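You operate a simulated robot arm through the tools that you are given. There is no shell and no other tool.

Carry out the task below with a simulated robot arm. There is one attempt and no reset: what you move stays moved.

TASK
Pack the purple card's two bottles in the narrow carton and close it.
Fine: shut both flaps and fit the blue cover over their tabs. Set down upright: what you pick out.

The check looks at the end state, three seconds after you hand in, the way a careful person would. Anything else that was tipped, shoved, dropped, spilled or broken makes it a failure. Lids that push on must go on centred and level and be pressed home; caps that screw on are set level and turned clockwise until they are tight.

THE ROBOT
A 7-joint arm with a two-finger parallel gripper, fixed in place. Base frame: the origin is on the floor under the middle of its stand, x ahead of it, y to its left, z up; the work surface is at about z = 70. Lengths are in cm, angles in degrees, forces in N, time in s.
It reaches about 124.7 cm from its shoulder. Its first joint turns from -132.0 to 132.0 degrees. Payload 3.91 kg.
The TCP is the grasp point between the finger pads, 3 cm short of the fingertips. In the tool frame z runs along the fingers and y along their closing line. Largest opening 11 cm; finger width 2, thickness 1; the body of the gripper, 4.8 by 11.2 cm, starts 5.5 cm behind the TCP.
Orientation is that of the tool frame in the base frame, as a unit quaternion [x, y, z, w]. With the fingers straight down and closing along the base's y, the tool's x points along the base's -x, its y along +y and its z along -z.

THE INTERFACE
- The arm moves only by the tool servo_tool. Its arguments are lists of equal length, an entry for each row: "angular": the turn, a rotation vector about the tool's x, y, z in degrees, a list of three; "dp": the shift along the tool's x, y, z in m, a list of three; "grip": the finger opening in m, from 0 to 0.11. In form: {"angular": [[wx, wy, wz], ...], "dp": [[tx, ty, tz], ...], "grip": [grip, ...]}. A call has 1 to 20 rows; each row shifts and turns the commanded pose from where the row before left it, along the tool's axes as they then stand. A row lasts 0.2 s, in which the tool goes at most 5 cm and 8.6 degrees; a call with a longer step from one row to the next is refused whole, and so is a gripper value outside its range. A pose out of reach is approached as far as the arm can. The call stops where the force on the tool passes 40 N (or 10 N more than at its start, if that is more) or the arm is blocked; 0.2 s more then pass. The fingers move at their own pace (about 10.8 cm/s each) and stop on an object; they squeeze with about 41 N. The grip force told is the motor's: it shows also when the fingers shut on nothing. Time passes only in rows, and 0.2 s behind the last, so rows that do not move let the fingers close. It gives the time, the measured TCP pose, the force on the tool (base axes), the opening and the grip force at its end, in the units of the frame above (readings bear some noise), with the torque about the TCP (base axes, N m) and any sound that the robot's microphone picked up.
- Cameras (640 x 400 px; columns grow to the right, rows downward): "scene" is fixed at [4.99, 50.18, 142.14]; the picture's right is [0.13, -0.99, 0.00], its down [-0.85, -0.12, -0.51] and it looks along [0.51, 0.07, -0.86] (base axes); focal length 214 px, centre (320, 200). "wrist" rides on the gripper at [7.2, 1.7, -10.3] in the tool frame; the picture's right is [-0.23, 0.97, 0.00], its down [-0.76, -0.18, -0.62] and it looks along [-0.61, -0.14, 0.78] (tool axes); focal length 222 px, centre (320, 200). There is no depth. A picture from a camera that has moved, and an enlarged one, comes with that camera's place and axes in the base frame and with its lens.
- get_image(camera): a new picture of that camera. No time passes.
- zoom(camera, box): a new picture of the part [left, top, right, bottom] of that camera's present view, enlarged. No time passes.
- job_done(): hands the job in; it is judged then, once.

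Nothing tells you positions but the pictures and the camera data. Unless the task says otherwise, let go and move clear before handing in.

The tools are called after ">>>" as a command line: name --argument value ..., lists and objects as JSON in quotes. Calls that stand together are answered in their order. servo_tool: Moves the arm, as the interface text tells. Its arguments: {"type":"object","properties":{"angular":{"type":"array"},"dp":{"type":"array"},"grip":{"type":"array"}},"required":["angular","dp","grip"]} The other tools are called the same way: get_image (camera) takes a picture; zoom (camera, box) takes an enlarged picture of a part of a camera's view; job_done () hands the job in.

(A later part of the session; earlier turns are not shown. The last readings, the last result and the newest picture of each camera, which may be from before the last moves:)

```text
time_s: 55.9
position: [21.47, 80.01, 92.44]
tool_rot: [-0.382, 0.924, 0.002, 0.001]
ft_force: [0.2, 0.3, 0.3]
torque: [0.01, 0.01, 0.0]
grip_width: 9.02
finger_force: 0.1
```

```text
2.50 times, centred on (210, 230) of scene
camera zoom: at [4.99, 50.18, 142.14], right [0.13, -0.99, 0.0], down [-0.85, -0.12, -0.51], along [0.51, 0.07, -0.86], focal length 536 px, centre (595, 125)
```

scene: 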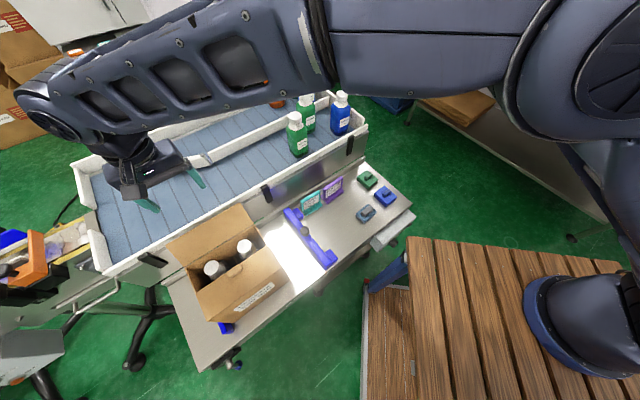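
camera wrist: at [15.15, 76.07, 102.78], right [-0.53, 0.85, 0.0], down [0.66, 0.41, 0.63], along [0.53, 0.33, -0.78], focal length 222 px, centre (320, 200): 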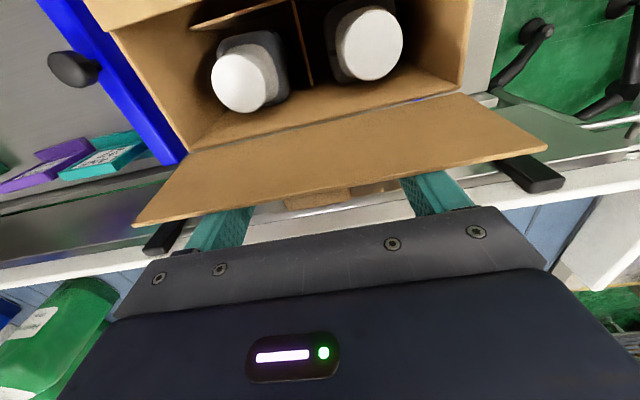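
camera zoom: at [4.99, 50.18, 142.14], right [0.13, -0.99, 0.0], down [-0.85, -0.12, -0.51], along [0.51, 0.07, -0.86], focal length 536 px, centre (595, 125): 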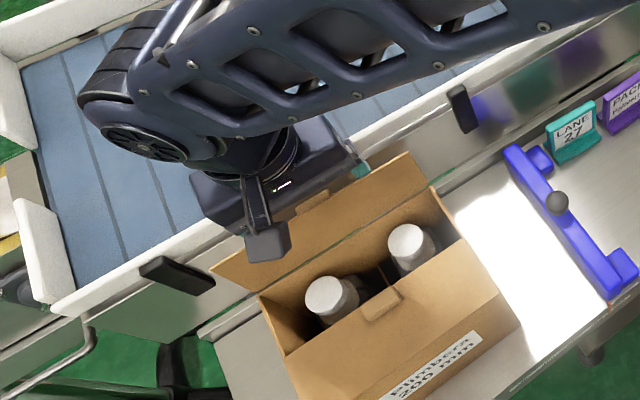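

>>> servo_tool --angular '[[0, 0, 0], [0, 0, 0], [0, 0, 0], [0, 0, 0], [0, 0, 0]]' --dp '[[0.015, 0, 0], [0.015, 0, 0], [0.015, 0, 0], [0.015, 0, 0], [0, 0, 0]]' --grip '[0.09, 0.09, 0.09, 0.09, 0.09]'

>>> get_image --camera "wrist"

>>> zoom --camera "scene" --box '[130, 150, 290, 310]'

```text
time_s: 57.1
position: [17.35, 75.85, 92.48]
tool_rot: [-0.383, 0.924, 0.001, 0.001]
ft_force: [0.4, 1.4, 0.6]
torque: [-0.01, 0.01, 0.01]
grip_width: 8.99
finger_force: 0.1
```

```text
taken
camera wrist: at [10.93, 71.91, 102.85], right [-0.53, 0.85, 0.0], down [0.66, 0.41, 0.62], along [0.53, 0.33, -0.78], focal length 222 px, centre (320, 200)
```

wrist: 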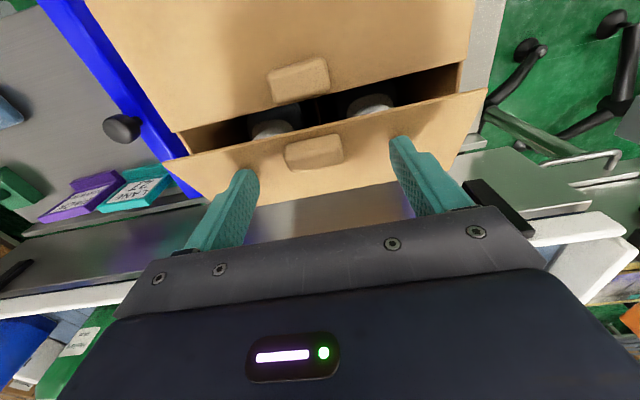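

```text
2.50 times, centred on (210, 230) of scene
camera zoom: at [4.99, 50.18, 142.14], right [0.13, -0.99, 0.0], down [-0.85, -0.12, -0.51], along [0.51, 0.07, -0.86], focal length 536 px, centre (595, 125)
```

zoom: 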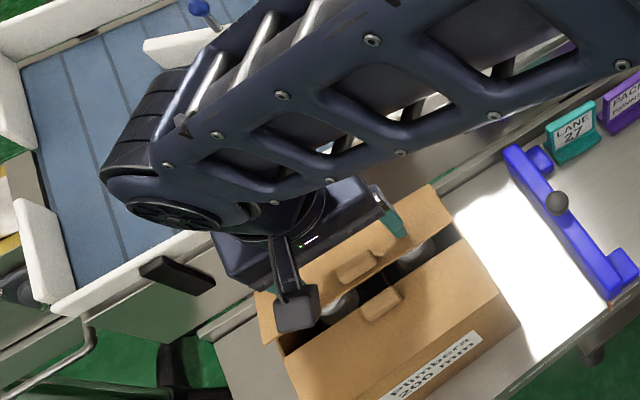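

Far flap leans inward; both tabs visible. Press down gently.

>>> servo_tool --angular '[[0, 0, 0], [0, 0, 0], [0, 0, 0], [0, 0, 0], [0, 0, 0], [0, 0, 0]]' --dp '[[0.004, 0, 0.005], [0, 0, 0.005], [0, 0, 0.005], [0, 0, 0.003], [0, 0, 0.002], [0, 0, 0]]' --grip '[0.09, 0.09, 0.09, 0.09, 0.09, 0.09]'

>>> get_image --camera "wrist"

```text
time_s: 58.5
position: [17.1, 75.61, 90.54]
tool_rot: [-0.382, 0.924, 0.002, 0.001]
ft_force: [0.4, 0.3, 0.4]
torque: [0.01, 0.02, 0.01]
grip_width: 8.98
finger_force: 0.0
```

```text
taken
camera wrist: at [10.68, 71.58, 100.91], right [-0.53, 0.85, 0.0], down [0.66, 0.41, 0.62], along [0.53, 0.33, -0.78], focal length 222 px, centre (320, 200)
```

wrist: 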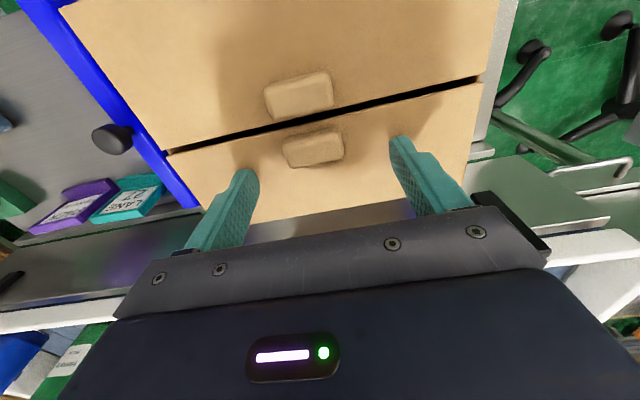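

>>> servo_tool --angular '[[0, 0, 0], [0, 0, 0], [0, 0, 0]]' --dp '[[0, 0, 0.0015], [0, 0, 0.0015], [0, 0, 0]]' --grip '[0.09, 0.09, 0.09]'

>>> zoom --camera "wrist" --box '[200, 40, 440, 210]'

```text
time_s: 59.3
position: [16.92, 75.69, 90.32]
tool_rot: [-0.382, 0.924, 0.003, 0.0]
ft_force: [-1.7, -4.1, 16.7]
torque: [-0.68, -0.57, -0.17]
grip_width: 9.09
finger_force: 0.7
```

```text
2.35 times, centred on (320, 125) of wrist
camera zoom: at [10.63, 71.61, 100.74], right [-0.53, 0.85, 0.0], down [0.66, 0.41, 0.63], along [0.53, 0.33, -0.78], focal length 523 px, centre (320, 376)
```

zoom: 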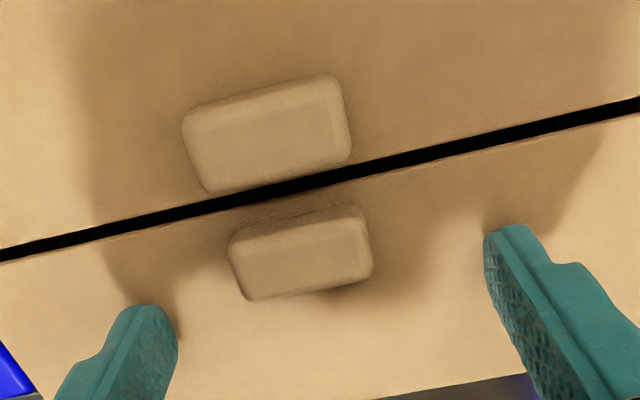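

Both flaps lie flat; the tabs stand side by side forming a ~3.45 × 4.65 cm block centred near the carton centre. Lift off and confirm they stay shut.

>>> servo_tool --angular '[[0, 0, 0], [0, 0, 0], [0, 0, 0], [0, 0, 0], [0, 0, 0], [0, 0, 0]]' --dp '[[0, 0, -0.01], [0, 0, -0.03], [0, 0, -0.04], [0.02, 0, -0.04], [0.02, 0, -0.03], [0, 0, 0]]' --grip '[0.09, 0.09, 0.09, 0.09, 0.09, 0.09]'

>>> get_image --camera "wrist"

>>> zoom --camera "wrist" --box '[220, 40, 460, 210]'

>>> get_image --camera "scene"

```text
time_s: 60.7
position: [14.19, 72.69, 105.27]
tool_rot: [-0.383, 0.924, 0.002, 0.0]
ft_force: [-0.6, -0.6, 0.0]
torque: [0.03, 0.0, -0.03]
grip_width: 8.98
finger_force: 0.0
```

```text
taken
camera wrist: at [7.83, 68.7, 115.6], right [-0.53, 0.85, 0.0], down [0.66, 0.41, 0.62], along [0.53, 0.33, -0.78], focal length 222 px, centre (320, 200)
```

wrist: 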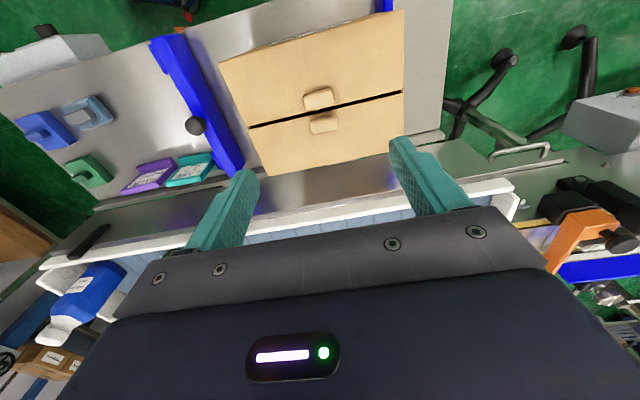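

```text
2.35 times, centred on (340, 125) of wrist
camera zoom: at [7.83, 68.7, 115.6], right [-0.53, 0.85, 0.0], down [0.66, 0.41, 0.62], along [0.53, 0.33, -0.78], focal length 523 px, centre (273, 376)
```

zoom: 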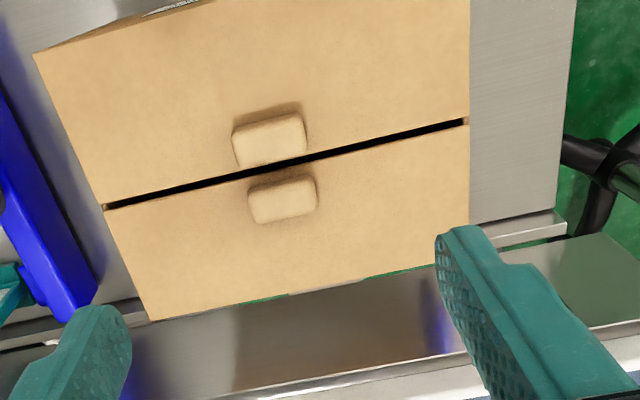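

```text
taken
```

scene: 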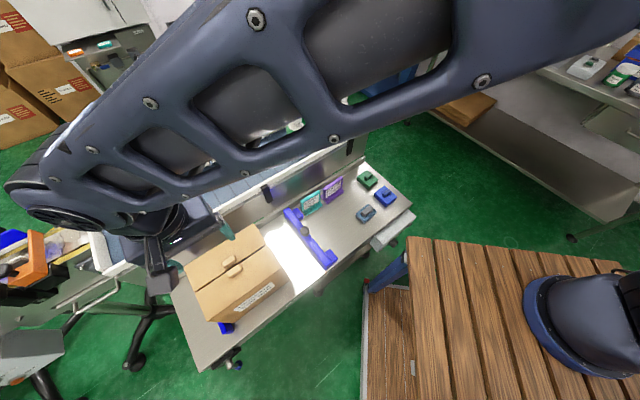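

Both flaps are shut and flat. Now fly towards the blue cover (about [52, 31]) and view it closely.

>>> servo_tool --angular '[[0, 0, 0], [0, 0, 0], [0, 0, 0], [0, 0, 0], [0, 0, 0], [0, 0, 0], [0, 0, 0], [0, 0, 0], [0, 0, 0], [0, 0, 0], [0, 0, 0], [0, 0, 0], [0, 0, 0], [0, 0, 0]]' --dp '[[0.008, -0.0432, 0.0], [0.008, -0.0432, 0.0], [0.008, -0.0432, 0.0], [0.008, -0.0432, 0.0], [0.008, -0.0432, 0.0], [0.008, -0.0432, 0.012], [0.008, -0.0432, 0.012], [0.008, -0.0432, 0.012], [0.008, -0.0432, 0.012], [0.008, -0.0432, 0.012], [0.008, -0.0432, 0.012], [0.008, -0.0432, 0.02], [0.008, -0.0432, 0.02], [0, 0, 0]]' --grip '[0.09, 0.09, 0.09, 0.09, 0.09, 0.09, 0.09, 0.09, 0.09, 0.09, 0.09, 0.09, 0.09, 0.09]'

>>> get_image --camera "wrist"

>>> get_image --camera "scene"

```text
time_s: 63.7
position: [46.62, 25.35, 94.1]
tool_rot: [-0.384, 0.923, 0.002, 0.001]
ft_force: [0.9, -0.1, -0.8]
torque: [0.02, 0.0, -0.03]
grip_width: 9.01
finger_force: 0.0
```

```text
taken
camera wrist: at [40.23, 21.45, 104.31], right [-0.53, 0.85, 0.0], down [0.66, 0.41, 0.62], along [0.53, 0.33, -0.78], focal length 222 px, centre (320, 200)
```

wrist: 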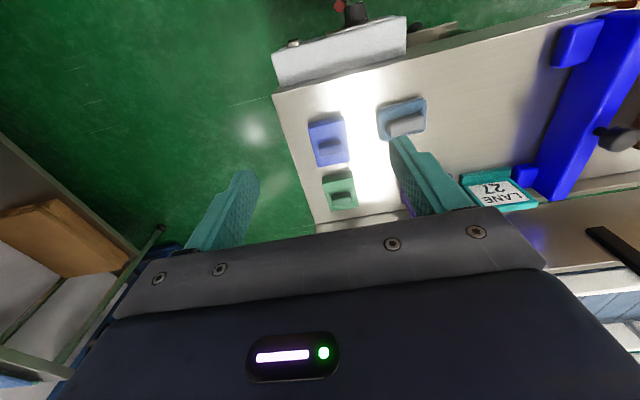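

```text
taken
```

scene: 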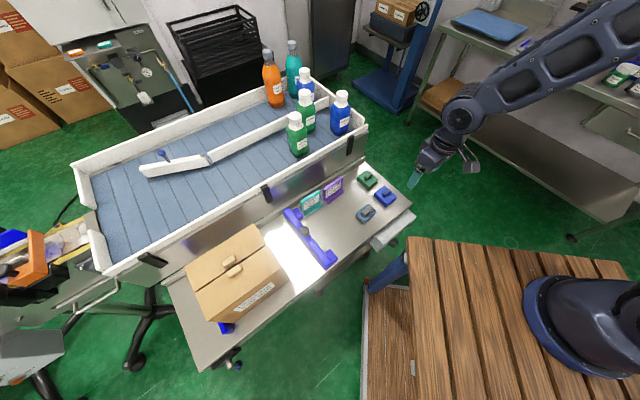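

>>> zoom --camera "wrist" --box '[290, 100, 370, 180]'

>>> zoom --camera "scene" --box '[350, 165, 405, 225]'

>>> zoom --camera "scene" --box '[180, 220, 300, 330]'

```text
5.00 times, centred on (330, 140) of wrist
camera zoom: at [40.23, 21.45, 104.31], right [-0.53, 0.85, 0.0], down [0.66, 0.41, 0.62], along [0.53, 0.33, -0.78], focal length 1111 px, centre (270, 500)
```

zoom: 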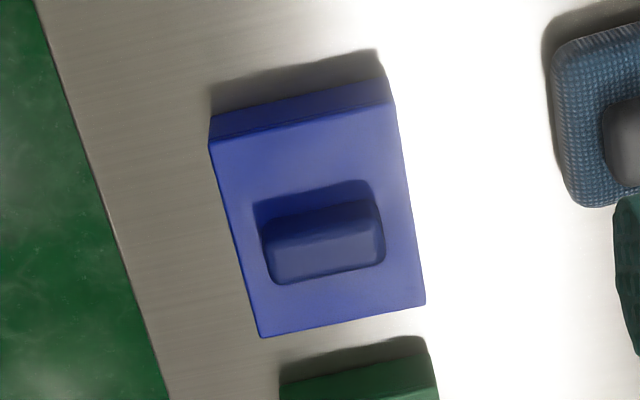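

```text
6.67 times, centred on (378, 195) of scene
camera zoom: at [4.99, 50.18, 142.14], right [0.13, -0.99, 0.0], down [-0.85, -0.12, -0.51], along [0.51, 0.07, -0.86], focal length 1430 px, centre (-63, 233)
```

zoom: 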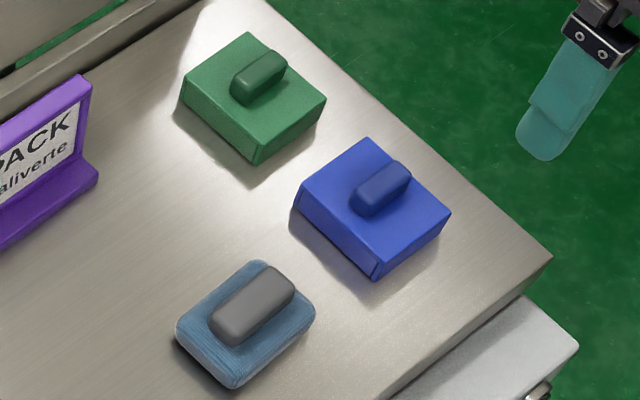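

```text
3.64 times, centred on (240, 275) of scene
camera zoom: at [4.99, 50.18, 142.14], right [0.13, -0.99, 0.0], down [-0.85, -0.12, -0.51], along [0.51, 0.07, -0.86], focal length 780 px, centre (611, -73)
```

zoom: 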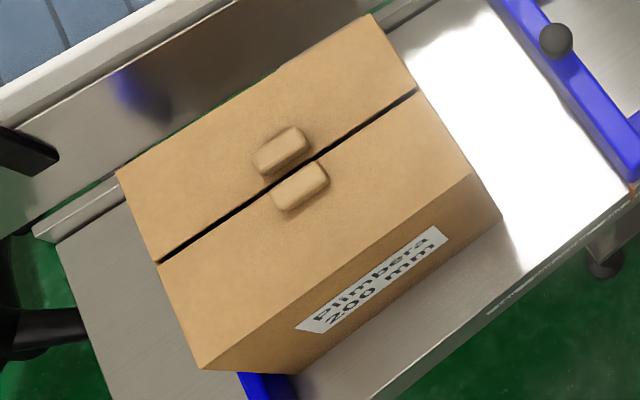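

Blue cover: centre ≈ [52.1, 31.0], 5.5 (e1) × 6.65 (e2) × 2.2 cm high, aligned at 45°, matching the tab block orientation. I'll grip it by its sides along e1. Hover above it first.

>>> servo_tool --angular '[[0, 0, 0], [0, 0, 0], [0, 0, 0], [0, 0, 0], [0, 0, 0]]' --dp '[[-0.0197, 0.0003, 0.033], [-0.0197, 0.0003, 0.033], [-0.0197, 0.0003, 0.033], [-0.0197, 0.0003, 0.033], [0, 0, 0]]' --grip '[0.08, 0.08, 0.08, 0.08, 0.08]'

>>> get_image --camera "wrist"

>>> zoom --camera "wrist" --box '[220, 80, 420, 220]'

>>> zoom --camera "scene" --box '[340, 150, 440, 230]'

```text
time_s: 64.9
position: [52.18, 31.27, 80.75]
tool_rot: [-0.383, 0.924, 0.002, 0.001]
ft_force: [0.2, 0.5, 0.4]
torque: [0.02, 0.01, 0.02]
grip_width: 7.99
finger_force: 0.1
```

```text
taken
camera wrist: at [45.78, 27.28, 91.07], right [-0.53, 0.85, 0.0], down [0.66, 0.41, 0.63], along [0.53, 0.33, -0.78], focal length 222 px, centre (320, 200)
```

wrist: 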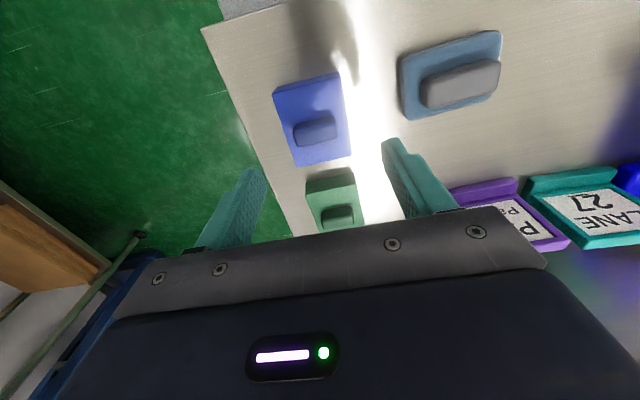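

```text
2.86 times, centred on (320, 150) of wrist
camera zoom: at [45.78, 27.28, 91.07], right [-0.53, 0.85, 0.0], down [0.66, 0.41, 0.63], along [0.53, 0.33, -0.78], focal length 635 px, centre (320, 343)
```

zoom: 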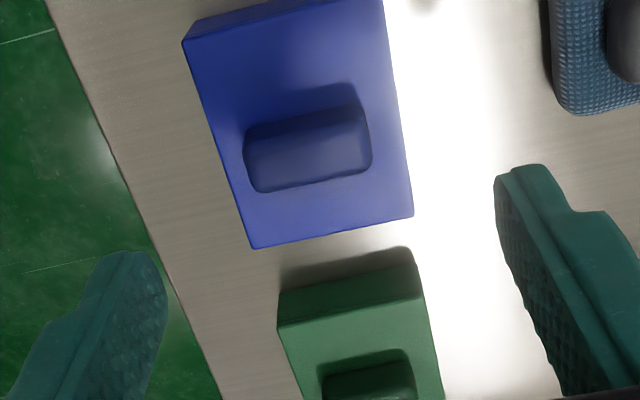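

```text
5.00 times, centred on (390, 190) of scene
camera zoom: at [4.99, 50.18, 142.14], right [0.13, -0.99, 0.0], down [-0.85, -0.12, -0.51], along [0.51, 0.07, -0.86], focal length 1072 px, centre (-30, 250)
```

zoom: 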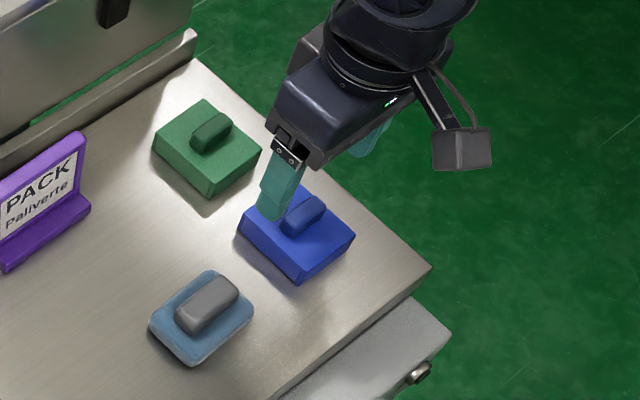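

Cover centre is 0.5 cm to tool +x, 0.2 cm to −y. Correct and descend partway.

>>> servo_tool --angular '[[0, 0, 0], [0, 0, 0], [0, 0, 0], [0, 0, 0]]' --dp '[[0.005, -0.002, 0.01], [0, 0, 0.018], [0, 0, 0.017], [0, 0, 0]]' --grip '[0.075, 0.075, 0.075, 0.075]'

>>> zoom --camera "wrist" --box '[220, 80, 420, 220]'

>>> zoom --camera "scene" --box '[340, 150, 440, 230]'

```text
time_s: 65.9
position: [51.78, 30.92, 76.31]
tool_rot: [-0.383, 0.924, 0.001, 0.0]
ft_force: [0.4, 0.3, 0.5]
torque: [0.01, -0.04, 0.0]
grip_width: 7.52
finger_force: 0.1
```

```text
2.86 times, centred on (320, 150) of wrist
camera zoom: at [45.58, 26.86, 86.66], right [-0.53, 0.85, 0.0], down [0.66, 0.41, 0.63], along [0.53, 0.33, -0.78], focal length 635 px, centre (320, 343)
```

zoom: 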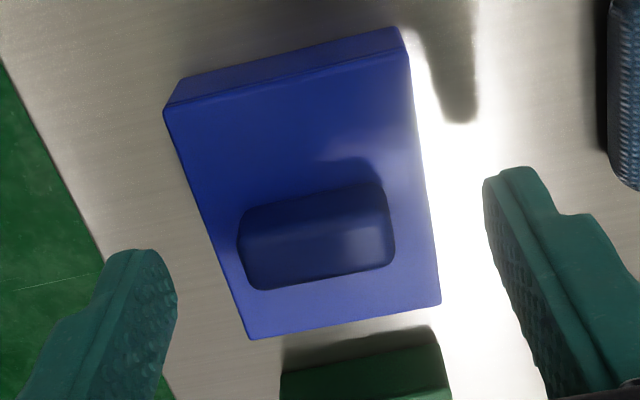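

```text
5.00 times, centred on (390, 190) of scene
camera zoom: at [4.99, 50.18, 142.14], right [0.13, -0.99, 0.0], down [-0.85, -0.12, -0.51], along [0.51, 0.07, -0.86], focal length 1072 px, centre (-30, 250)
```

zoom: 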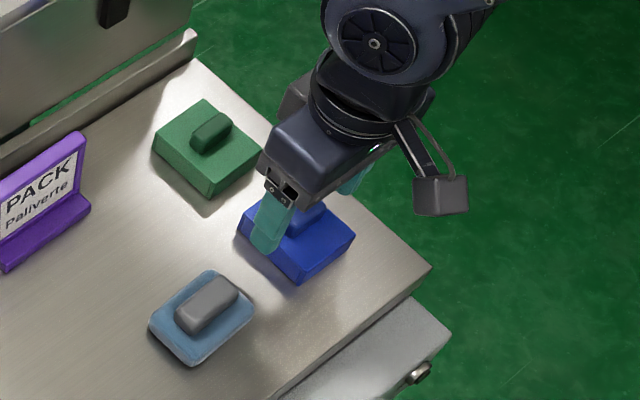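

Centred. Descend so fingertips are just above the table, and close on the cover's sides.

>>> servo_tool --angular '[[0, 0, 0], [0, 0, 0], [0, 0, 0], [0, 0, 0], [0, 0, 0], [0, 0, 0], [0, 0, 0]]' --dp '[[0.0, 0, 0.01], [0, 0, 0.01], [0, 0, 0.006], [0, 0, 0], [0, 0, 0], [0, 0, 0], [0, 0, 0]]' --grip '[0.075, 0.075, 0.075, 0.06, 0.05, 0.05, 0.05]'

>>> zoom --camera "wrist" --box '[220, 80, 420, 220]'

>>> zoom --camera "scene" --box '[340, 150, 440, 230]'

```text
time_s: 67.5
position: [51.97, 30.89, 73.64]
tool_rot: [-0.383, 0.924, 0.001, 0.001]
ft_force: [1.2, 0.0, 2.6]
torque: [0.11, 0.07, -0.05]
grip_width: 5.5
finger_force: 41.0
```

```text
2.86 times, centred on (320, 150) of wrist
camera zoom: at [45.6, 26.9, 84.01], right [-0.53, 0.85, 0.0], down [0.66, 0.41, 0.63], along [0.53, 0.33, -0.78], focal length 635 px, centre (320, 343)
```

zoom: 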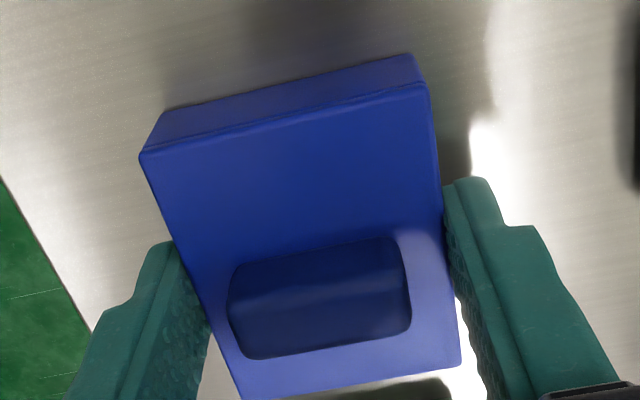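

```text
5.00 times, centred on (390, 190) of scene
camera zoom: at [4.99, 50.18, 142.14], right [0.13, -0.99, 0.0], down [-0.85, -0.12, -0.51], along [0.51, 0.07, -0.86], focal length 1072 px, centre (-30, 250)
```

zoom: 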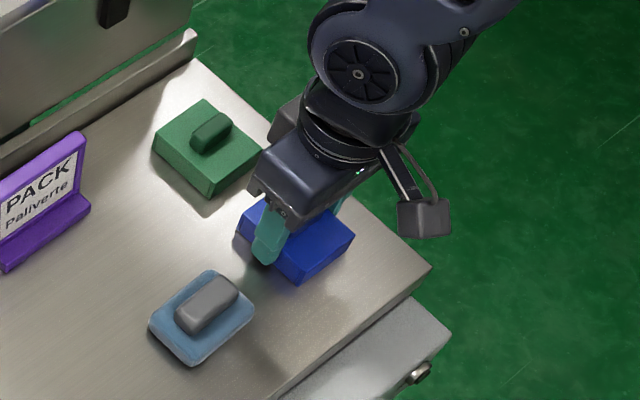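

Gripped at 5.5 cm, cover centred in the fingers. Lift and check.

>>> servo_tool --angular '[[0, 0, 0], [0, 0, 0], [0, 0, 0], [0, 0, 0], [0, 0, 0], [0, 0, 0]]' --dp '[[0, 0, -0.01], [0, 0, -0.03], [0, 0, -0.04], [0, 0, -0.04], [0, 0, -0.04], [0, 0, 0]]' --grip '[0.05, 0.05, 0.05, 0.05, 0.05, 0.05]'

>>> zoom --camera "wrist" --box '[220, 80, 420, 220]'

>>> zoom --camera "scene" --box '[340, 130, 460, 230]'

```text
time_s: 68.9
position: [51.83, 30.85, 89.73]
tool_rot: [-0.383, 0.924, 0.001, 0.001]
ft_force: [0.1, 0.2, -1.7]
torque: [-0.01, 0.02, 0.01]
grip_width: 5.52
finger_force: 41.2
```

```text
2.86 times, centred on (320, 150) of wrist
camera zoom: at [45.52, 26.85, 100.03], right [-0.53, 0.85, 0.0], down [0.66, 0.41, 0.62], along [0.53, 0.33, -0.78], focal length 635 px, centre (320, 343)
```

zoom: 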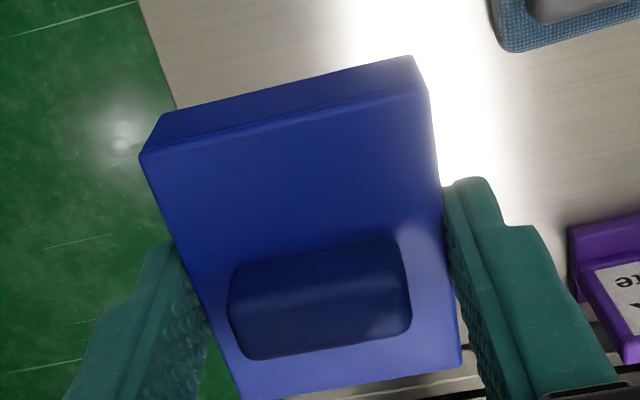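

```text
4.00 times, centred on (400, 180) of scene
camera zoom: at [4.99, 50.18, 142.14], right [0.13, -0.99, 0.0], down [-0.85, -0.12, -0.51], along [0.51, 0.07, -0.86], focal length 858 px, centre (0, 280)
```

zoom: 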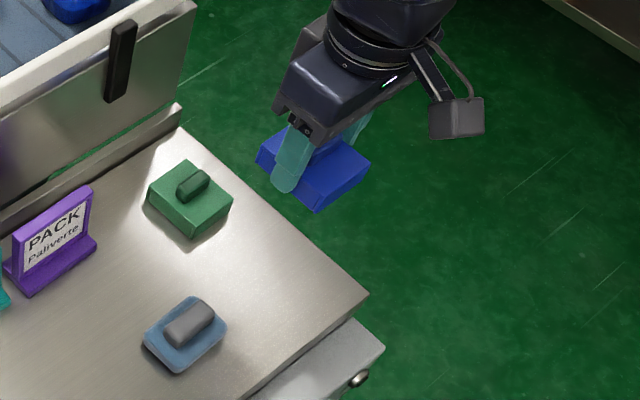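

Cover is held level. Carry it at z≈98 to just beyond the carton centre so the wrist camera can see the tabs.

>>> servo_tool --angular '[[0, 0, 0], [0, 0, 0], [0, 0, 0], [0, 0, 0], [0, 0, 0], [0, 0, 0], [0, 0, 0], [0, 0, 0], [0, 0, 0], [0, 0, 0], [0, 0, 0], [0, 0, 0], [0, 0, 0], [0, 0, 0], [0, 0, 0], [0, 0, 0]]' --dp '[[0, 0, -0.04], [0, 0, -0.043], [-0.0066, 0.0432, 0], [-0.0066, 0.0432, 0], [-0.0066, 0.0432, 0], [-0.0066, 0.0432, 0], [-0.0066, 0.0432, 0], [-0.0066, 0.0432, 0], [-0.0066, 0.0432, 0], [-0.0066, 0.0432, 0], [-0.0066, 0.0432, 0], [-0.0066, 0.0432, 0], [-0.0066, 0.0432, 0], [-0.0066, 0.0432, 0], [-0.0066, 0.0432, 0], [0, 0, 0]]' --grip '[0.05, 0.05, 0.05, 0.05, 0.05, 0.05, 0.05, 0.05, 0.05, 0.05, 0.05, 0.05, 0.05, 0.05, 0.05, 0.05]'

>>> get_image --camera "wrist"

>>> zoom --camera "wrist" --box '[240, 30, 400, 150]'

>>> get_image --camera "scene"

```text
time_s: 72.3
position: [18.21, 76.42, 97.97]
tool_rot: [-0.382, 0.924, 0.001, 0.002]
ft_force: [0.0, 0.1, -0.6]
torque: [-0.01, -0.02, 0.03]
grip_width: 5.53
finger_force: 41.0
```

```text
taken
camera wrist: at [11.78, 72.47, 108.38], right [-0.53, 0.85, 0.0], down [0.66, 0.41, 0.63], along [0.53, 0.33, -0.78], focal length 222 px, centre (320, 200)
```

wrist: 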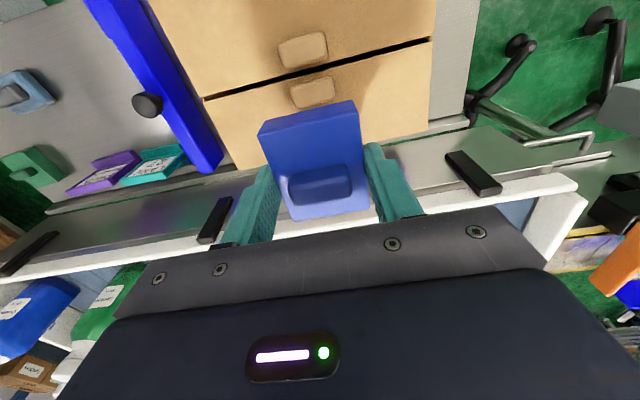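

```text
3.33 times, centred on (320, 90) of wrist
camera zoom: at [11.78, 72.47, 108.38], right [-0.53, 0.85, 0.0], down [0.66, 0.41, 0.63], along [0.53, 0.33, -0.78], focal length 740 px, centre (320, 567)
```

zoom: 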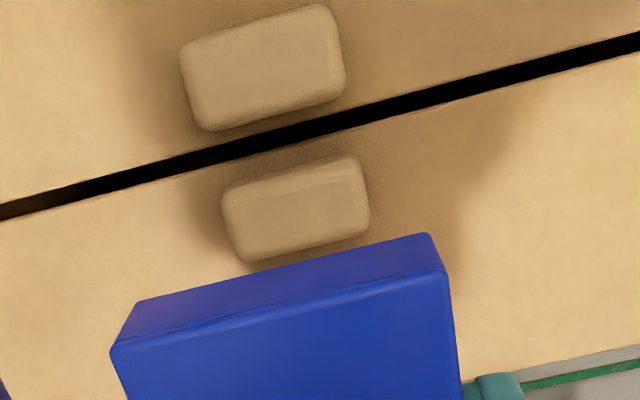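

```text
taken
```

scene: 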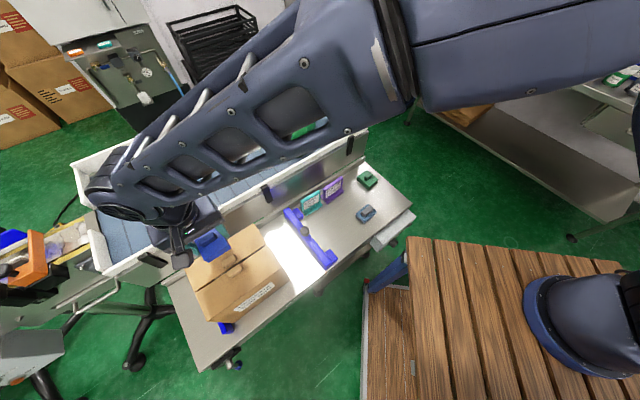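

Tabs' centre relative to the cover: 4.38 cm towards tool +x and ~0.1 cm +y. Shift over them, then lower to just above the tab tops.

>>> servo_tool --angular '[[0, 0, 0], [0, 0, 0], [0, 0, 0], [0, 0, 0], [0, 0, 0], [0, 0, 0]]' --dp '[[0.0219, 0.0005, 0], [0.0219, 0.0005, 0], [0, 0, 0.01], [0, 0, 0.02], [0, 0, 0.015], [0, 0, 0]]' --grip '[0.05, 0.05, 0.05, 0.05, 0.05, 0.05]'

>>> get_image --camera "wrist"

>>> zoom --camera "wrist" --box '[220, 60, 420, 220]'

>>> zoom --camera "scene" --box '[170, 200, 300, 320]'

```text
time_s: 73.7
position: [15.07, 73.54, 93.43]
tool_rot: [-0.383, 0.924, 0.001, 0.001]
ft_force: [1.3, 0.0, -1.1]
torque: [-0.03, 0.0, 0.02]
grip_width: 5.5
finger_force: 41.1
```

```text
taken
camera wrist: at [8.69, 69.52, 103.84], right [-0.53, 0.85, 0.0], down [0.66, 0.41, 0.63], along [0.53, 0.33, -0.78], focal length 222 px, centre (320, 200)
```

wrist: 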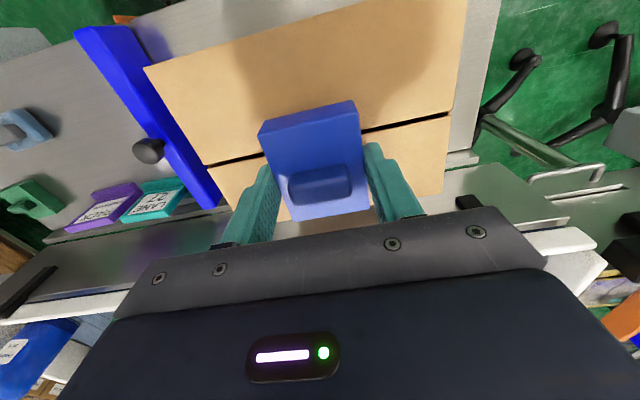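

```text
2.50 times, centred on (320, 140) of wrist
camera zoom: at [8.69, 69.52, 103.84], right [-0.53, 0.85, 0.0], down [0.66, 0.41, 0.63], along [0.53, 0.33, -0.78], focal length 555 px, centre (320, 350)
```

zoom: 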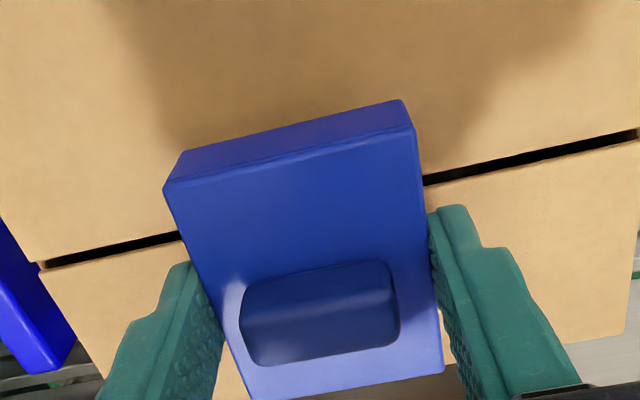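

```text
3.33 times, centred on (235, 260) of scene
camera zoom: at [4.99, 50.18, 142.14], right [0.13, -0.99, 0.0], down [-0.85, -0.12, -0.51], along [0.51, 0.07, -0.86], focal length 715 px, centre (603, 0)
```

zoom: 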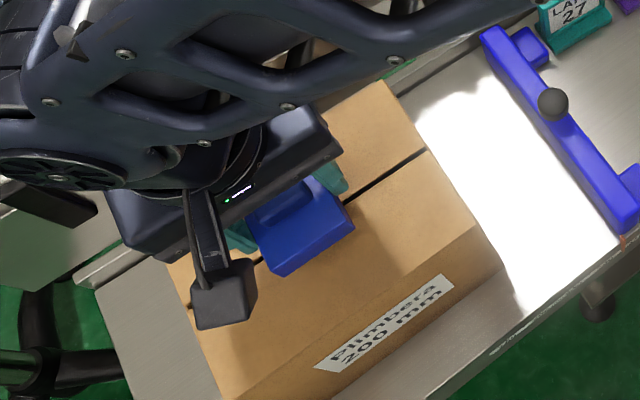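

Gap line confirms alignment to within ~0.1 cm. Fine-adjust and descend slowly, watching force.

>>> servo_tool --angular '[[0, 0, 0], [0, 0, 0], [0, 0, 0], [0, 0, 0]]' --dp '[[0.0008, 0, 0.004], [0, 0, 0.004], [0, 0, 0.003], [0, 0, 0]]' --grip '[0.05, 0.05, 0.05, 0.05]'

```text
time_s: 74.7
position: [14.93, 73.61, 92.49]
tool_rot: [-0.383, 0.924, 0.002, 0.002]
ft_force: [-0.5, 0.8, -0.6]
torque: [-0.03, 0.02, 0.04]
grip_width: 5.51
finger_force: 41.0
```

>>> servo_tool --angular '[[0, 0, 0], [0, 0, 0], [0, 0, 0]]' --dp '[[0, 0, 0.002], [0, 0, 0.002], [0, 0, 0]]' --grip '[0.05, 0.05, 0.05]'

>>> zoom --camera "wrist" --box '[220, 60, 420, 220]'

```text
time_s: 75.5
position: [14.91, 73.48, 92.05]
tool_rot: [-0.383, 0.924, 0.001, 0.001]
ft_force: [0.7, 0.3, -1.1]
torque: [-0.04, -0.02, -0.03]
grip_width: 5.51
finger_force: 41.2
```

```text
2.50 times, centred on (320, 140) of wrist
camera zoom: at [8.61, 69.51, 102.42], right [-0.53, 0.85, 0.0], down [0.66, 0.41, 0.63], along [0.53, 0.33, -0.78], focal length 555 px, centre (320, 350)
```

zoom: 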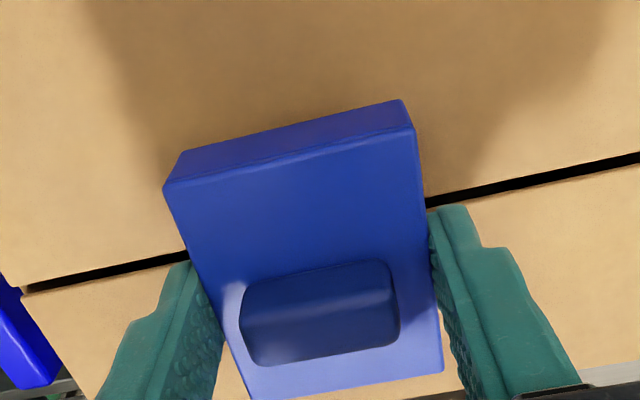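

No contact yet. Continue.

>>> servo_tool --angular '[[0, 0, 0], [0, 0, 0], [0, 0, 0]]' --dp '[[0, 0, 0.002], [0, 0, 0.002], [0, 0, 0]]' --grip '[0.05, 0.05, 0.05]'

```text
time_s: 76.3
position: [14.77, 73.48, 91.47]
tool_rot: [-0.383, 0.924, 0.001, 0.001]
ft_force: [-0.3, -0.6, -0.7]
torque: [-0.01, -0.02, -0.03]
grip_width: 5.5
finger_force: 41.2
```

Cover bottom is at ~87.8 with no contact force – the tabs seem to be inside. Continue to seat.

>>> servo_tool --angular '[[0, 0, 0], [0, 0, 0], [0, 0, 0]]' --dp '[[0, 0, 0.002], [0, 0, 0.0015], [0, 0, 0]]' --grip '[0.05, 0.05, 0.05]'

>>> zoom --camera "wrist" --box '[220, 60, 420, 220]'

>>> zoom --camera "scene" --box '[190, 220, 270, 290]'

```text
time_s: 77.1
position: [14.98, 73.42, 91.28]
tool_rot: [-0.383, 0.924, 0.001, 0.001]
ft_force: [0.0, -0.4, -0.3]
torque: [0.01, 0.02, 0.03]
grip_width: 5.51
finger_force: 40.9
```

```text
2.50 times, centred on (320, 140) of wrist
camera zoom: at [8.55, 69.5, 101.67], right [-0.53, 0.85, 0.0], down [0.66, 0.41, 0.62], along [0.53, 0.33, -0.78], focal length 555 px, centre (320, 350)
```

zoom: 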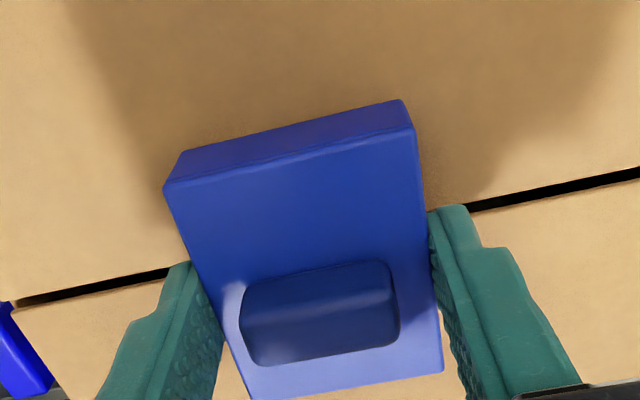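

```text
5.71 times, centred on (230, 255) of scene
camera zoom: at [4.99, 50.18, 142.14], right [0.13, -0.99, 0.0], down [-0.85, -0.12, -0.51], along [0.51, 0.07, -0.86], focal length 1226 px, centre (834, -114)
```

zoom: 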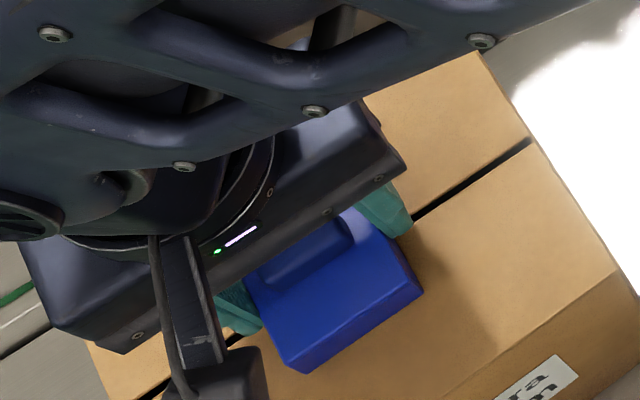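

>>> servo_tool --angular '[[0, 0, 0], [0, 0, 0], [0, 0, 0]]' --dp '[[0, 0, 0.0015], [0, 0, 0.0015], [0, 0, 0]]' --grip '[0.05, 0.05, 0.05]'

```text
time_s: 77.9
position: [14.95, 73.54, 90.99]
tool_rot: [-0.383, 0.924, 0.002, 0.001]
ft_force: [0.1, -0.3, 7.6]
torque: [-0.16, -0.07, 0.05]
grip_width: 5.5
finger_force: 41.3
```

Contact at z≈91.0 – the cover's bottom is at the flap surface. Press a bit more to seat it firmly.

>>> servo_tool --angular '[[0, 0, 0], [0, 0, 0]]' --dp '[[0, 0, 0.001], [0, 0, 0]]' --grip '[0.05, 0.05]'

>>> zoom --camera "wrist" --box '[220, 60, 420, 220]'

```text
time_s: 78.5
position: [14.91, 73.46, 91.05]
tool_rot: [-0.383, 0.924, 0.003, 0.002]
ft_force: [2.1, -5.4, 30.5]
torque: [-0.37, -0.11, 0.02]
grip_width: 5.52
finger_force: 40.9
```

```text
2.50 times, centred on (320, 140) of wrist
camera zoom: at [8.58, 69.46, 101.36], right [-0.53, 0.85, 0.0], down [0.66, 0.41, 0.63], along [0.53, 0.33, -0.78], focal length 555 px, centre (320, 350)
```

zoom: 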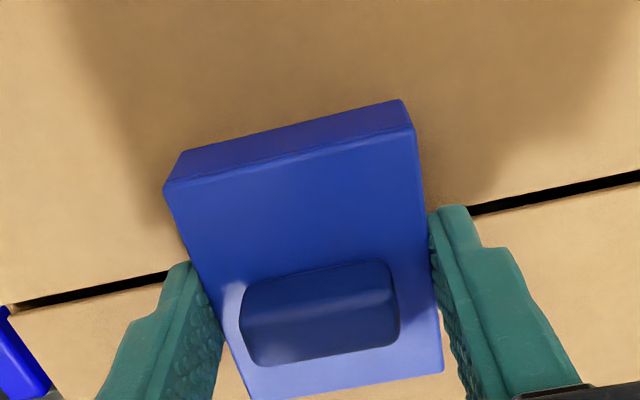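

Stopped firmly at 30 N – the cover sits on the flaps over the tabs. Release and rise.

>>> servo_tool --angular '[[0, 0, 0], [0, 0, 0], [0, 0, 0], [0, 0, 0], [0, 0, 0], [0, 0, 0], [0, 0, 0], [0, 0, 0]]' --dp '[[0, 0, 0], [0, 0, 0], [0, 0, 0], [0, 0, -0.01], [0, 0, -0.03], [0.02, 0, -0.04], [0.02, 0, -0.04], [0, 0, 0]]' --grip '[0.075, 0.075, 0.075, 0.075, 0.075, 0.075, 0.075, 0.075]'

>>> get_image --camera "wrist"

>>> zoom --camera "wrist" --box '[220, 40, 420, 200]'

>>> zoom --camera "scene" --box '[170, 200, 300, 320]'

```text
time_s: 80.3
position: [12.27, 70.61, 102.93]
tool_rot: [-0.383, 0.924, 0.002, 0.002]
ft_force: [-0.1, 0.3, -0.1]
torque: [-0.01, 0.01, -0.01]
grip_width: 7.55
finger_force: 0.0
```

```text
taken
camera wrist: at [5.84, 66.64, 113.29], right [-0.53, 0.85, 0.0], down [0.66, 0.41, 0.62], along [0.53, 0.33, -0.78], focal length 222 px, centre (320, 200)
```

wrist: 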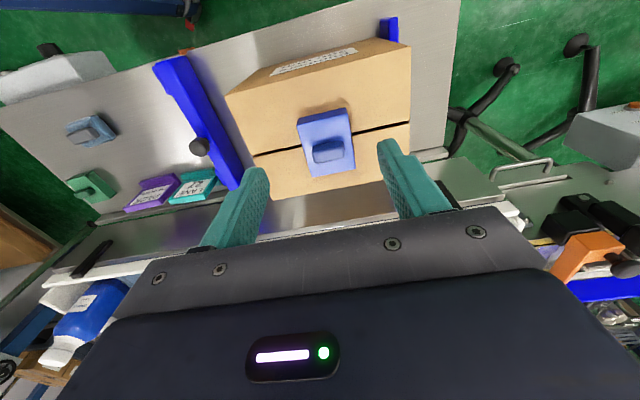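

```text
2.50 times, centred on (320, 120) of wrist
camera zoom: at [5.84, 66.64, 113.29], right [-0.53, 0.85, 0.0], down [0.66, 0.41, 0.62], along [0.53, 0.33, -0.78], focal length 555 px, centre (320, 400)
```

zoom: 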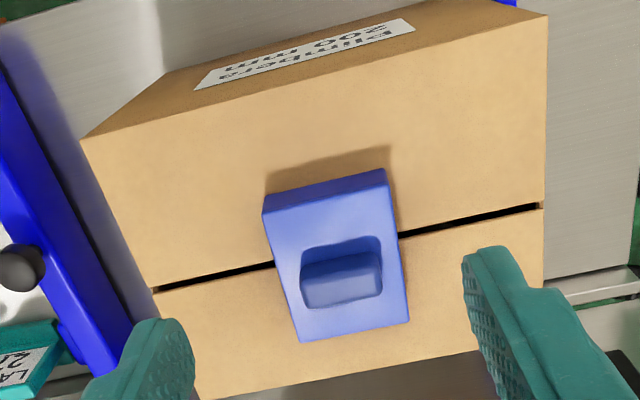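

```text
3.33 times, centred on (235, 260) of scene
camera zoom: at [4.99, 50.18, 142.14], right [0.13, -0.99, 0.0], down [-0.85, -0.12, -0.51], along [0.51, 0.07, -0.86], focal length 715 px, centre (603, 0)
```

zoom: 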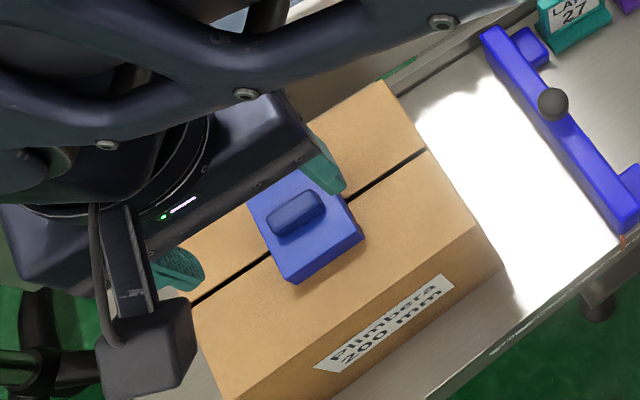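

The cover sits level and centred over the tabs. To be sure it's home, I'll close the fingers and press on its handle from above.

>>> servo_tool --angular '[[0, 0, 0], [0, 0, 0], [0, 0, 0], [0, 0, 0], [0, 0, 0], [0, 0, 0]]' --dp '[[-0.0195, 0.0006, 0], [-0.0195, 0.0005, 0], [0, 0, 0], [0, 0, 0.03], [0, 0, 0.045], [0, 0, 0]]' --grip '[0.0, 0.0, 0.0, 0.0, 0.0, 0.0]'

>>> zoom --camera "wrist" --box '[220, 60, 420, 220]'

>>> zoom --camera "scene" --box '[190, 210, 280, 290]'

```text
time_s: 81.7
position: [14.86, 73.52, 95.38]
tool_rot: [-0.383, 0.924, 0.002, 0.001]
ft_force: [-0.6, 0.8, -0.4]
torque: [0.0, 0.01, 0.05]
grip_width: 0.0
finger_force: 38.0
```

```text
2.50 times, centred on (320, 140) of wrist
camera zoom: at [8.5, 69.53, 105.81], right [-0.53, 0.85, 0.0], down [0.66, 0.41, 0.63], along [0.53, 0.33, -0.78], focal length 555 px, centre (320, 350)
```

zoom: 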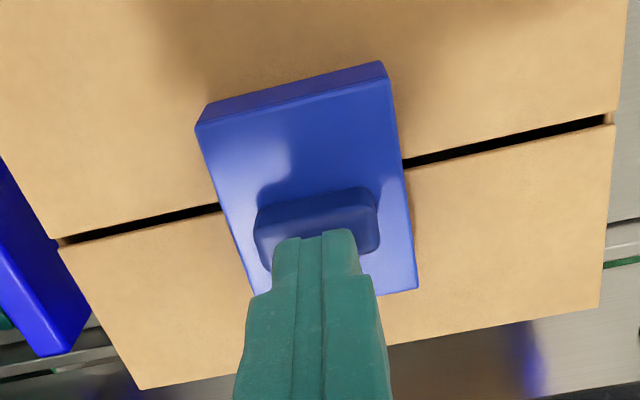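

```text
5.00 times, centred on (235, 250) of scene
camera zoom: at [4.99, 50.18, 142.14], right [0.13, -0.99, 0.0], down [-0.85, -0.12, -0.51], along [0.51, 0.07, -0.86], focal length 1072 px, centre (745, -50)
```

zoom: 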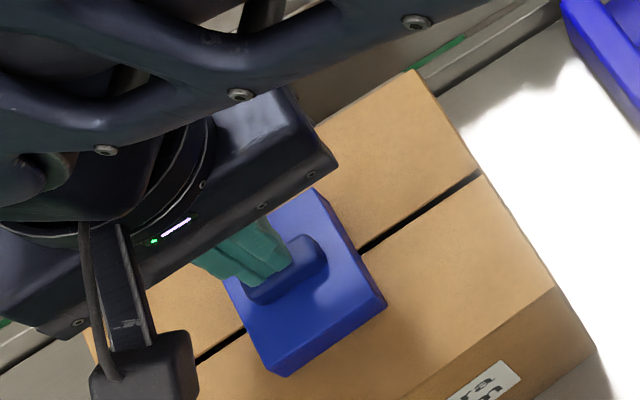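

>>> servo_tool --angular '[[0, 0, 0], [0, 0, 0], [0, 0, 0], [0, 0, 0]]' --dp '[[0, 0, 0.005], [0, 0, 0.004], [0, 0, 0.002], [0, 0, 0]]' --grip '[0.0, 0.0, 0.0, 0.0]'

```text
time_s: 82.7
position: [14.74, 73.47, 94.68]
tool_rot: [-0.383, 0.924, 0.003, 0.003]
ft_force: [2.0, -5.9, 29.2]
torque: [-0.23, -0.11, -0.02]
grip_width: 0.0
finger_force: 37.4
```

Pressed at 29 N without any give; the cover is home. Now rise clear and do a final inspection.

>>> servo_tool --angular '[[0, 0, 0], [0, 0, 0], [0, 0, 0], [0, 0, 0], [0, 0, 0], [0, 0, 0]]' --dp '[[0, 0, -0.01], [0, 0, -0.03], [0.02, 0, -0.04], [0.03, 0, -0.03], [0.03, 0, -0.02], [0, 0, 0]]' --grip '[0.0, 0.0, 0.0, 0.0, 0.0, 0.0]'

>>> get_image --camera "wrist"

>>> zoom --camera "wrist" --box '[220, 40, 420, 200]'

```text
time_s: 84.1
position: [9.09, 67.61, 107.29]
tool_rot: [-0.383, 0.924, 0.001, 0.0]
ft_force: [-0.8, -0.7, 0.4]
torque: [-0.02, -0.01, 0.05]
grip_width: 0.0
finger_force: 37.5
```

```text
taken
camera wrist: at [2.71, 63.69, 117.66], right [-0.53, 0.85, 0.0], down [0.66, 0.41, 0.62], along [0.53, 0.33, -0.78], focal length 222 px, centre (320, 200)
```

wrist: 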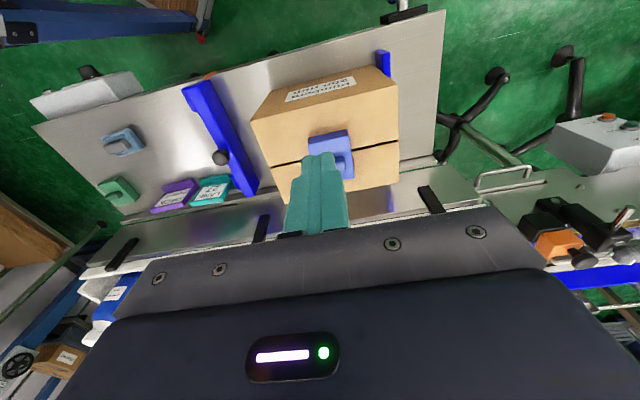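

```text
2.50 times, centred on (320, 120) of wrist
camera zoom: at [2.71, 63.69, 117.66], right [-0.53, 0.85, 0.0], down [0.66, 0.41, 0.62], along [0.53, 0.33, -0.78], focal length 555 px, centre (320, 400)
```

zoom: 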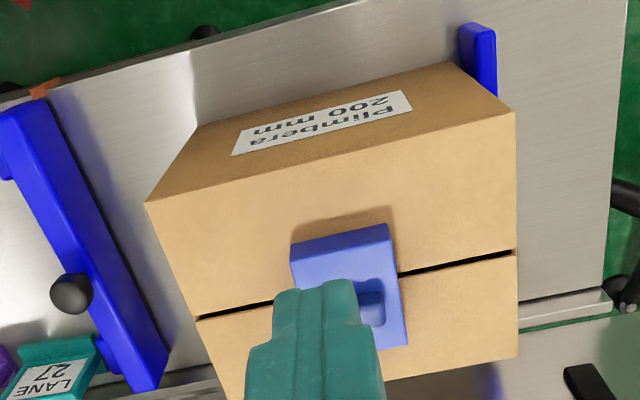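

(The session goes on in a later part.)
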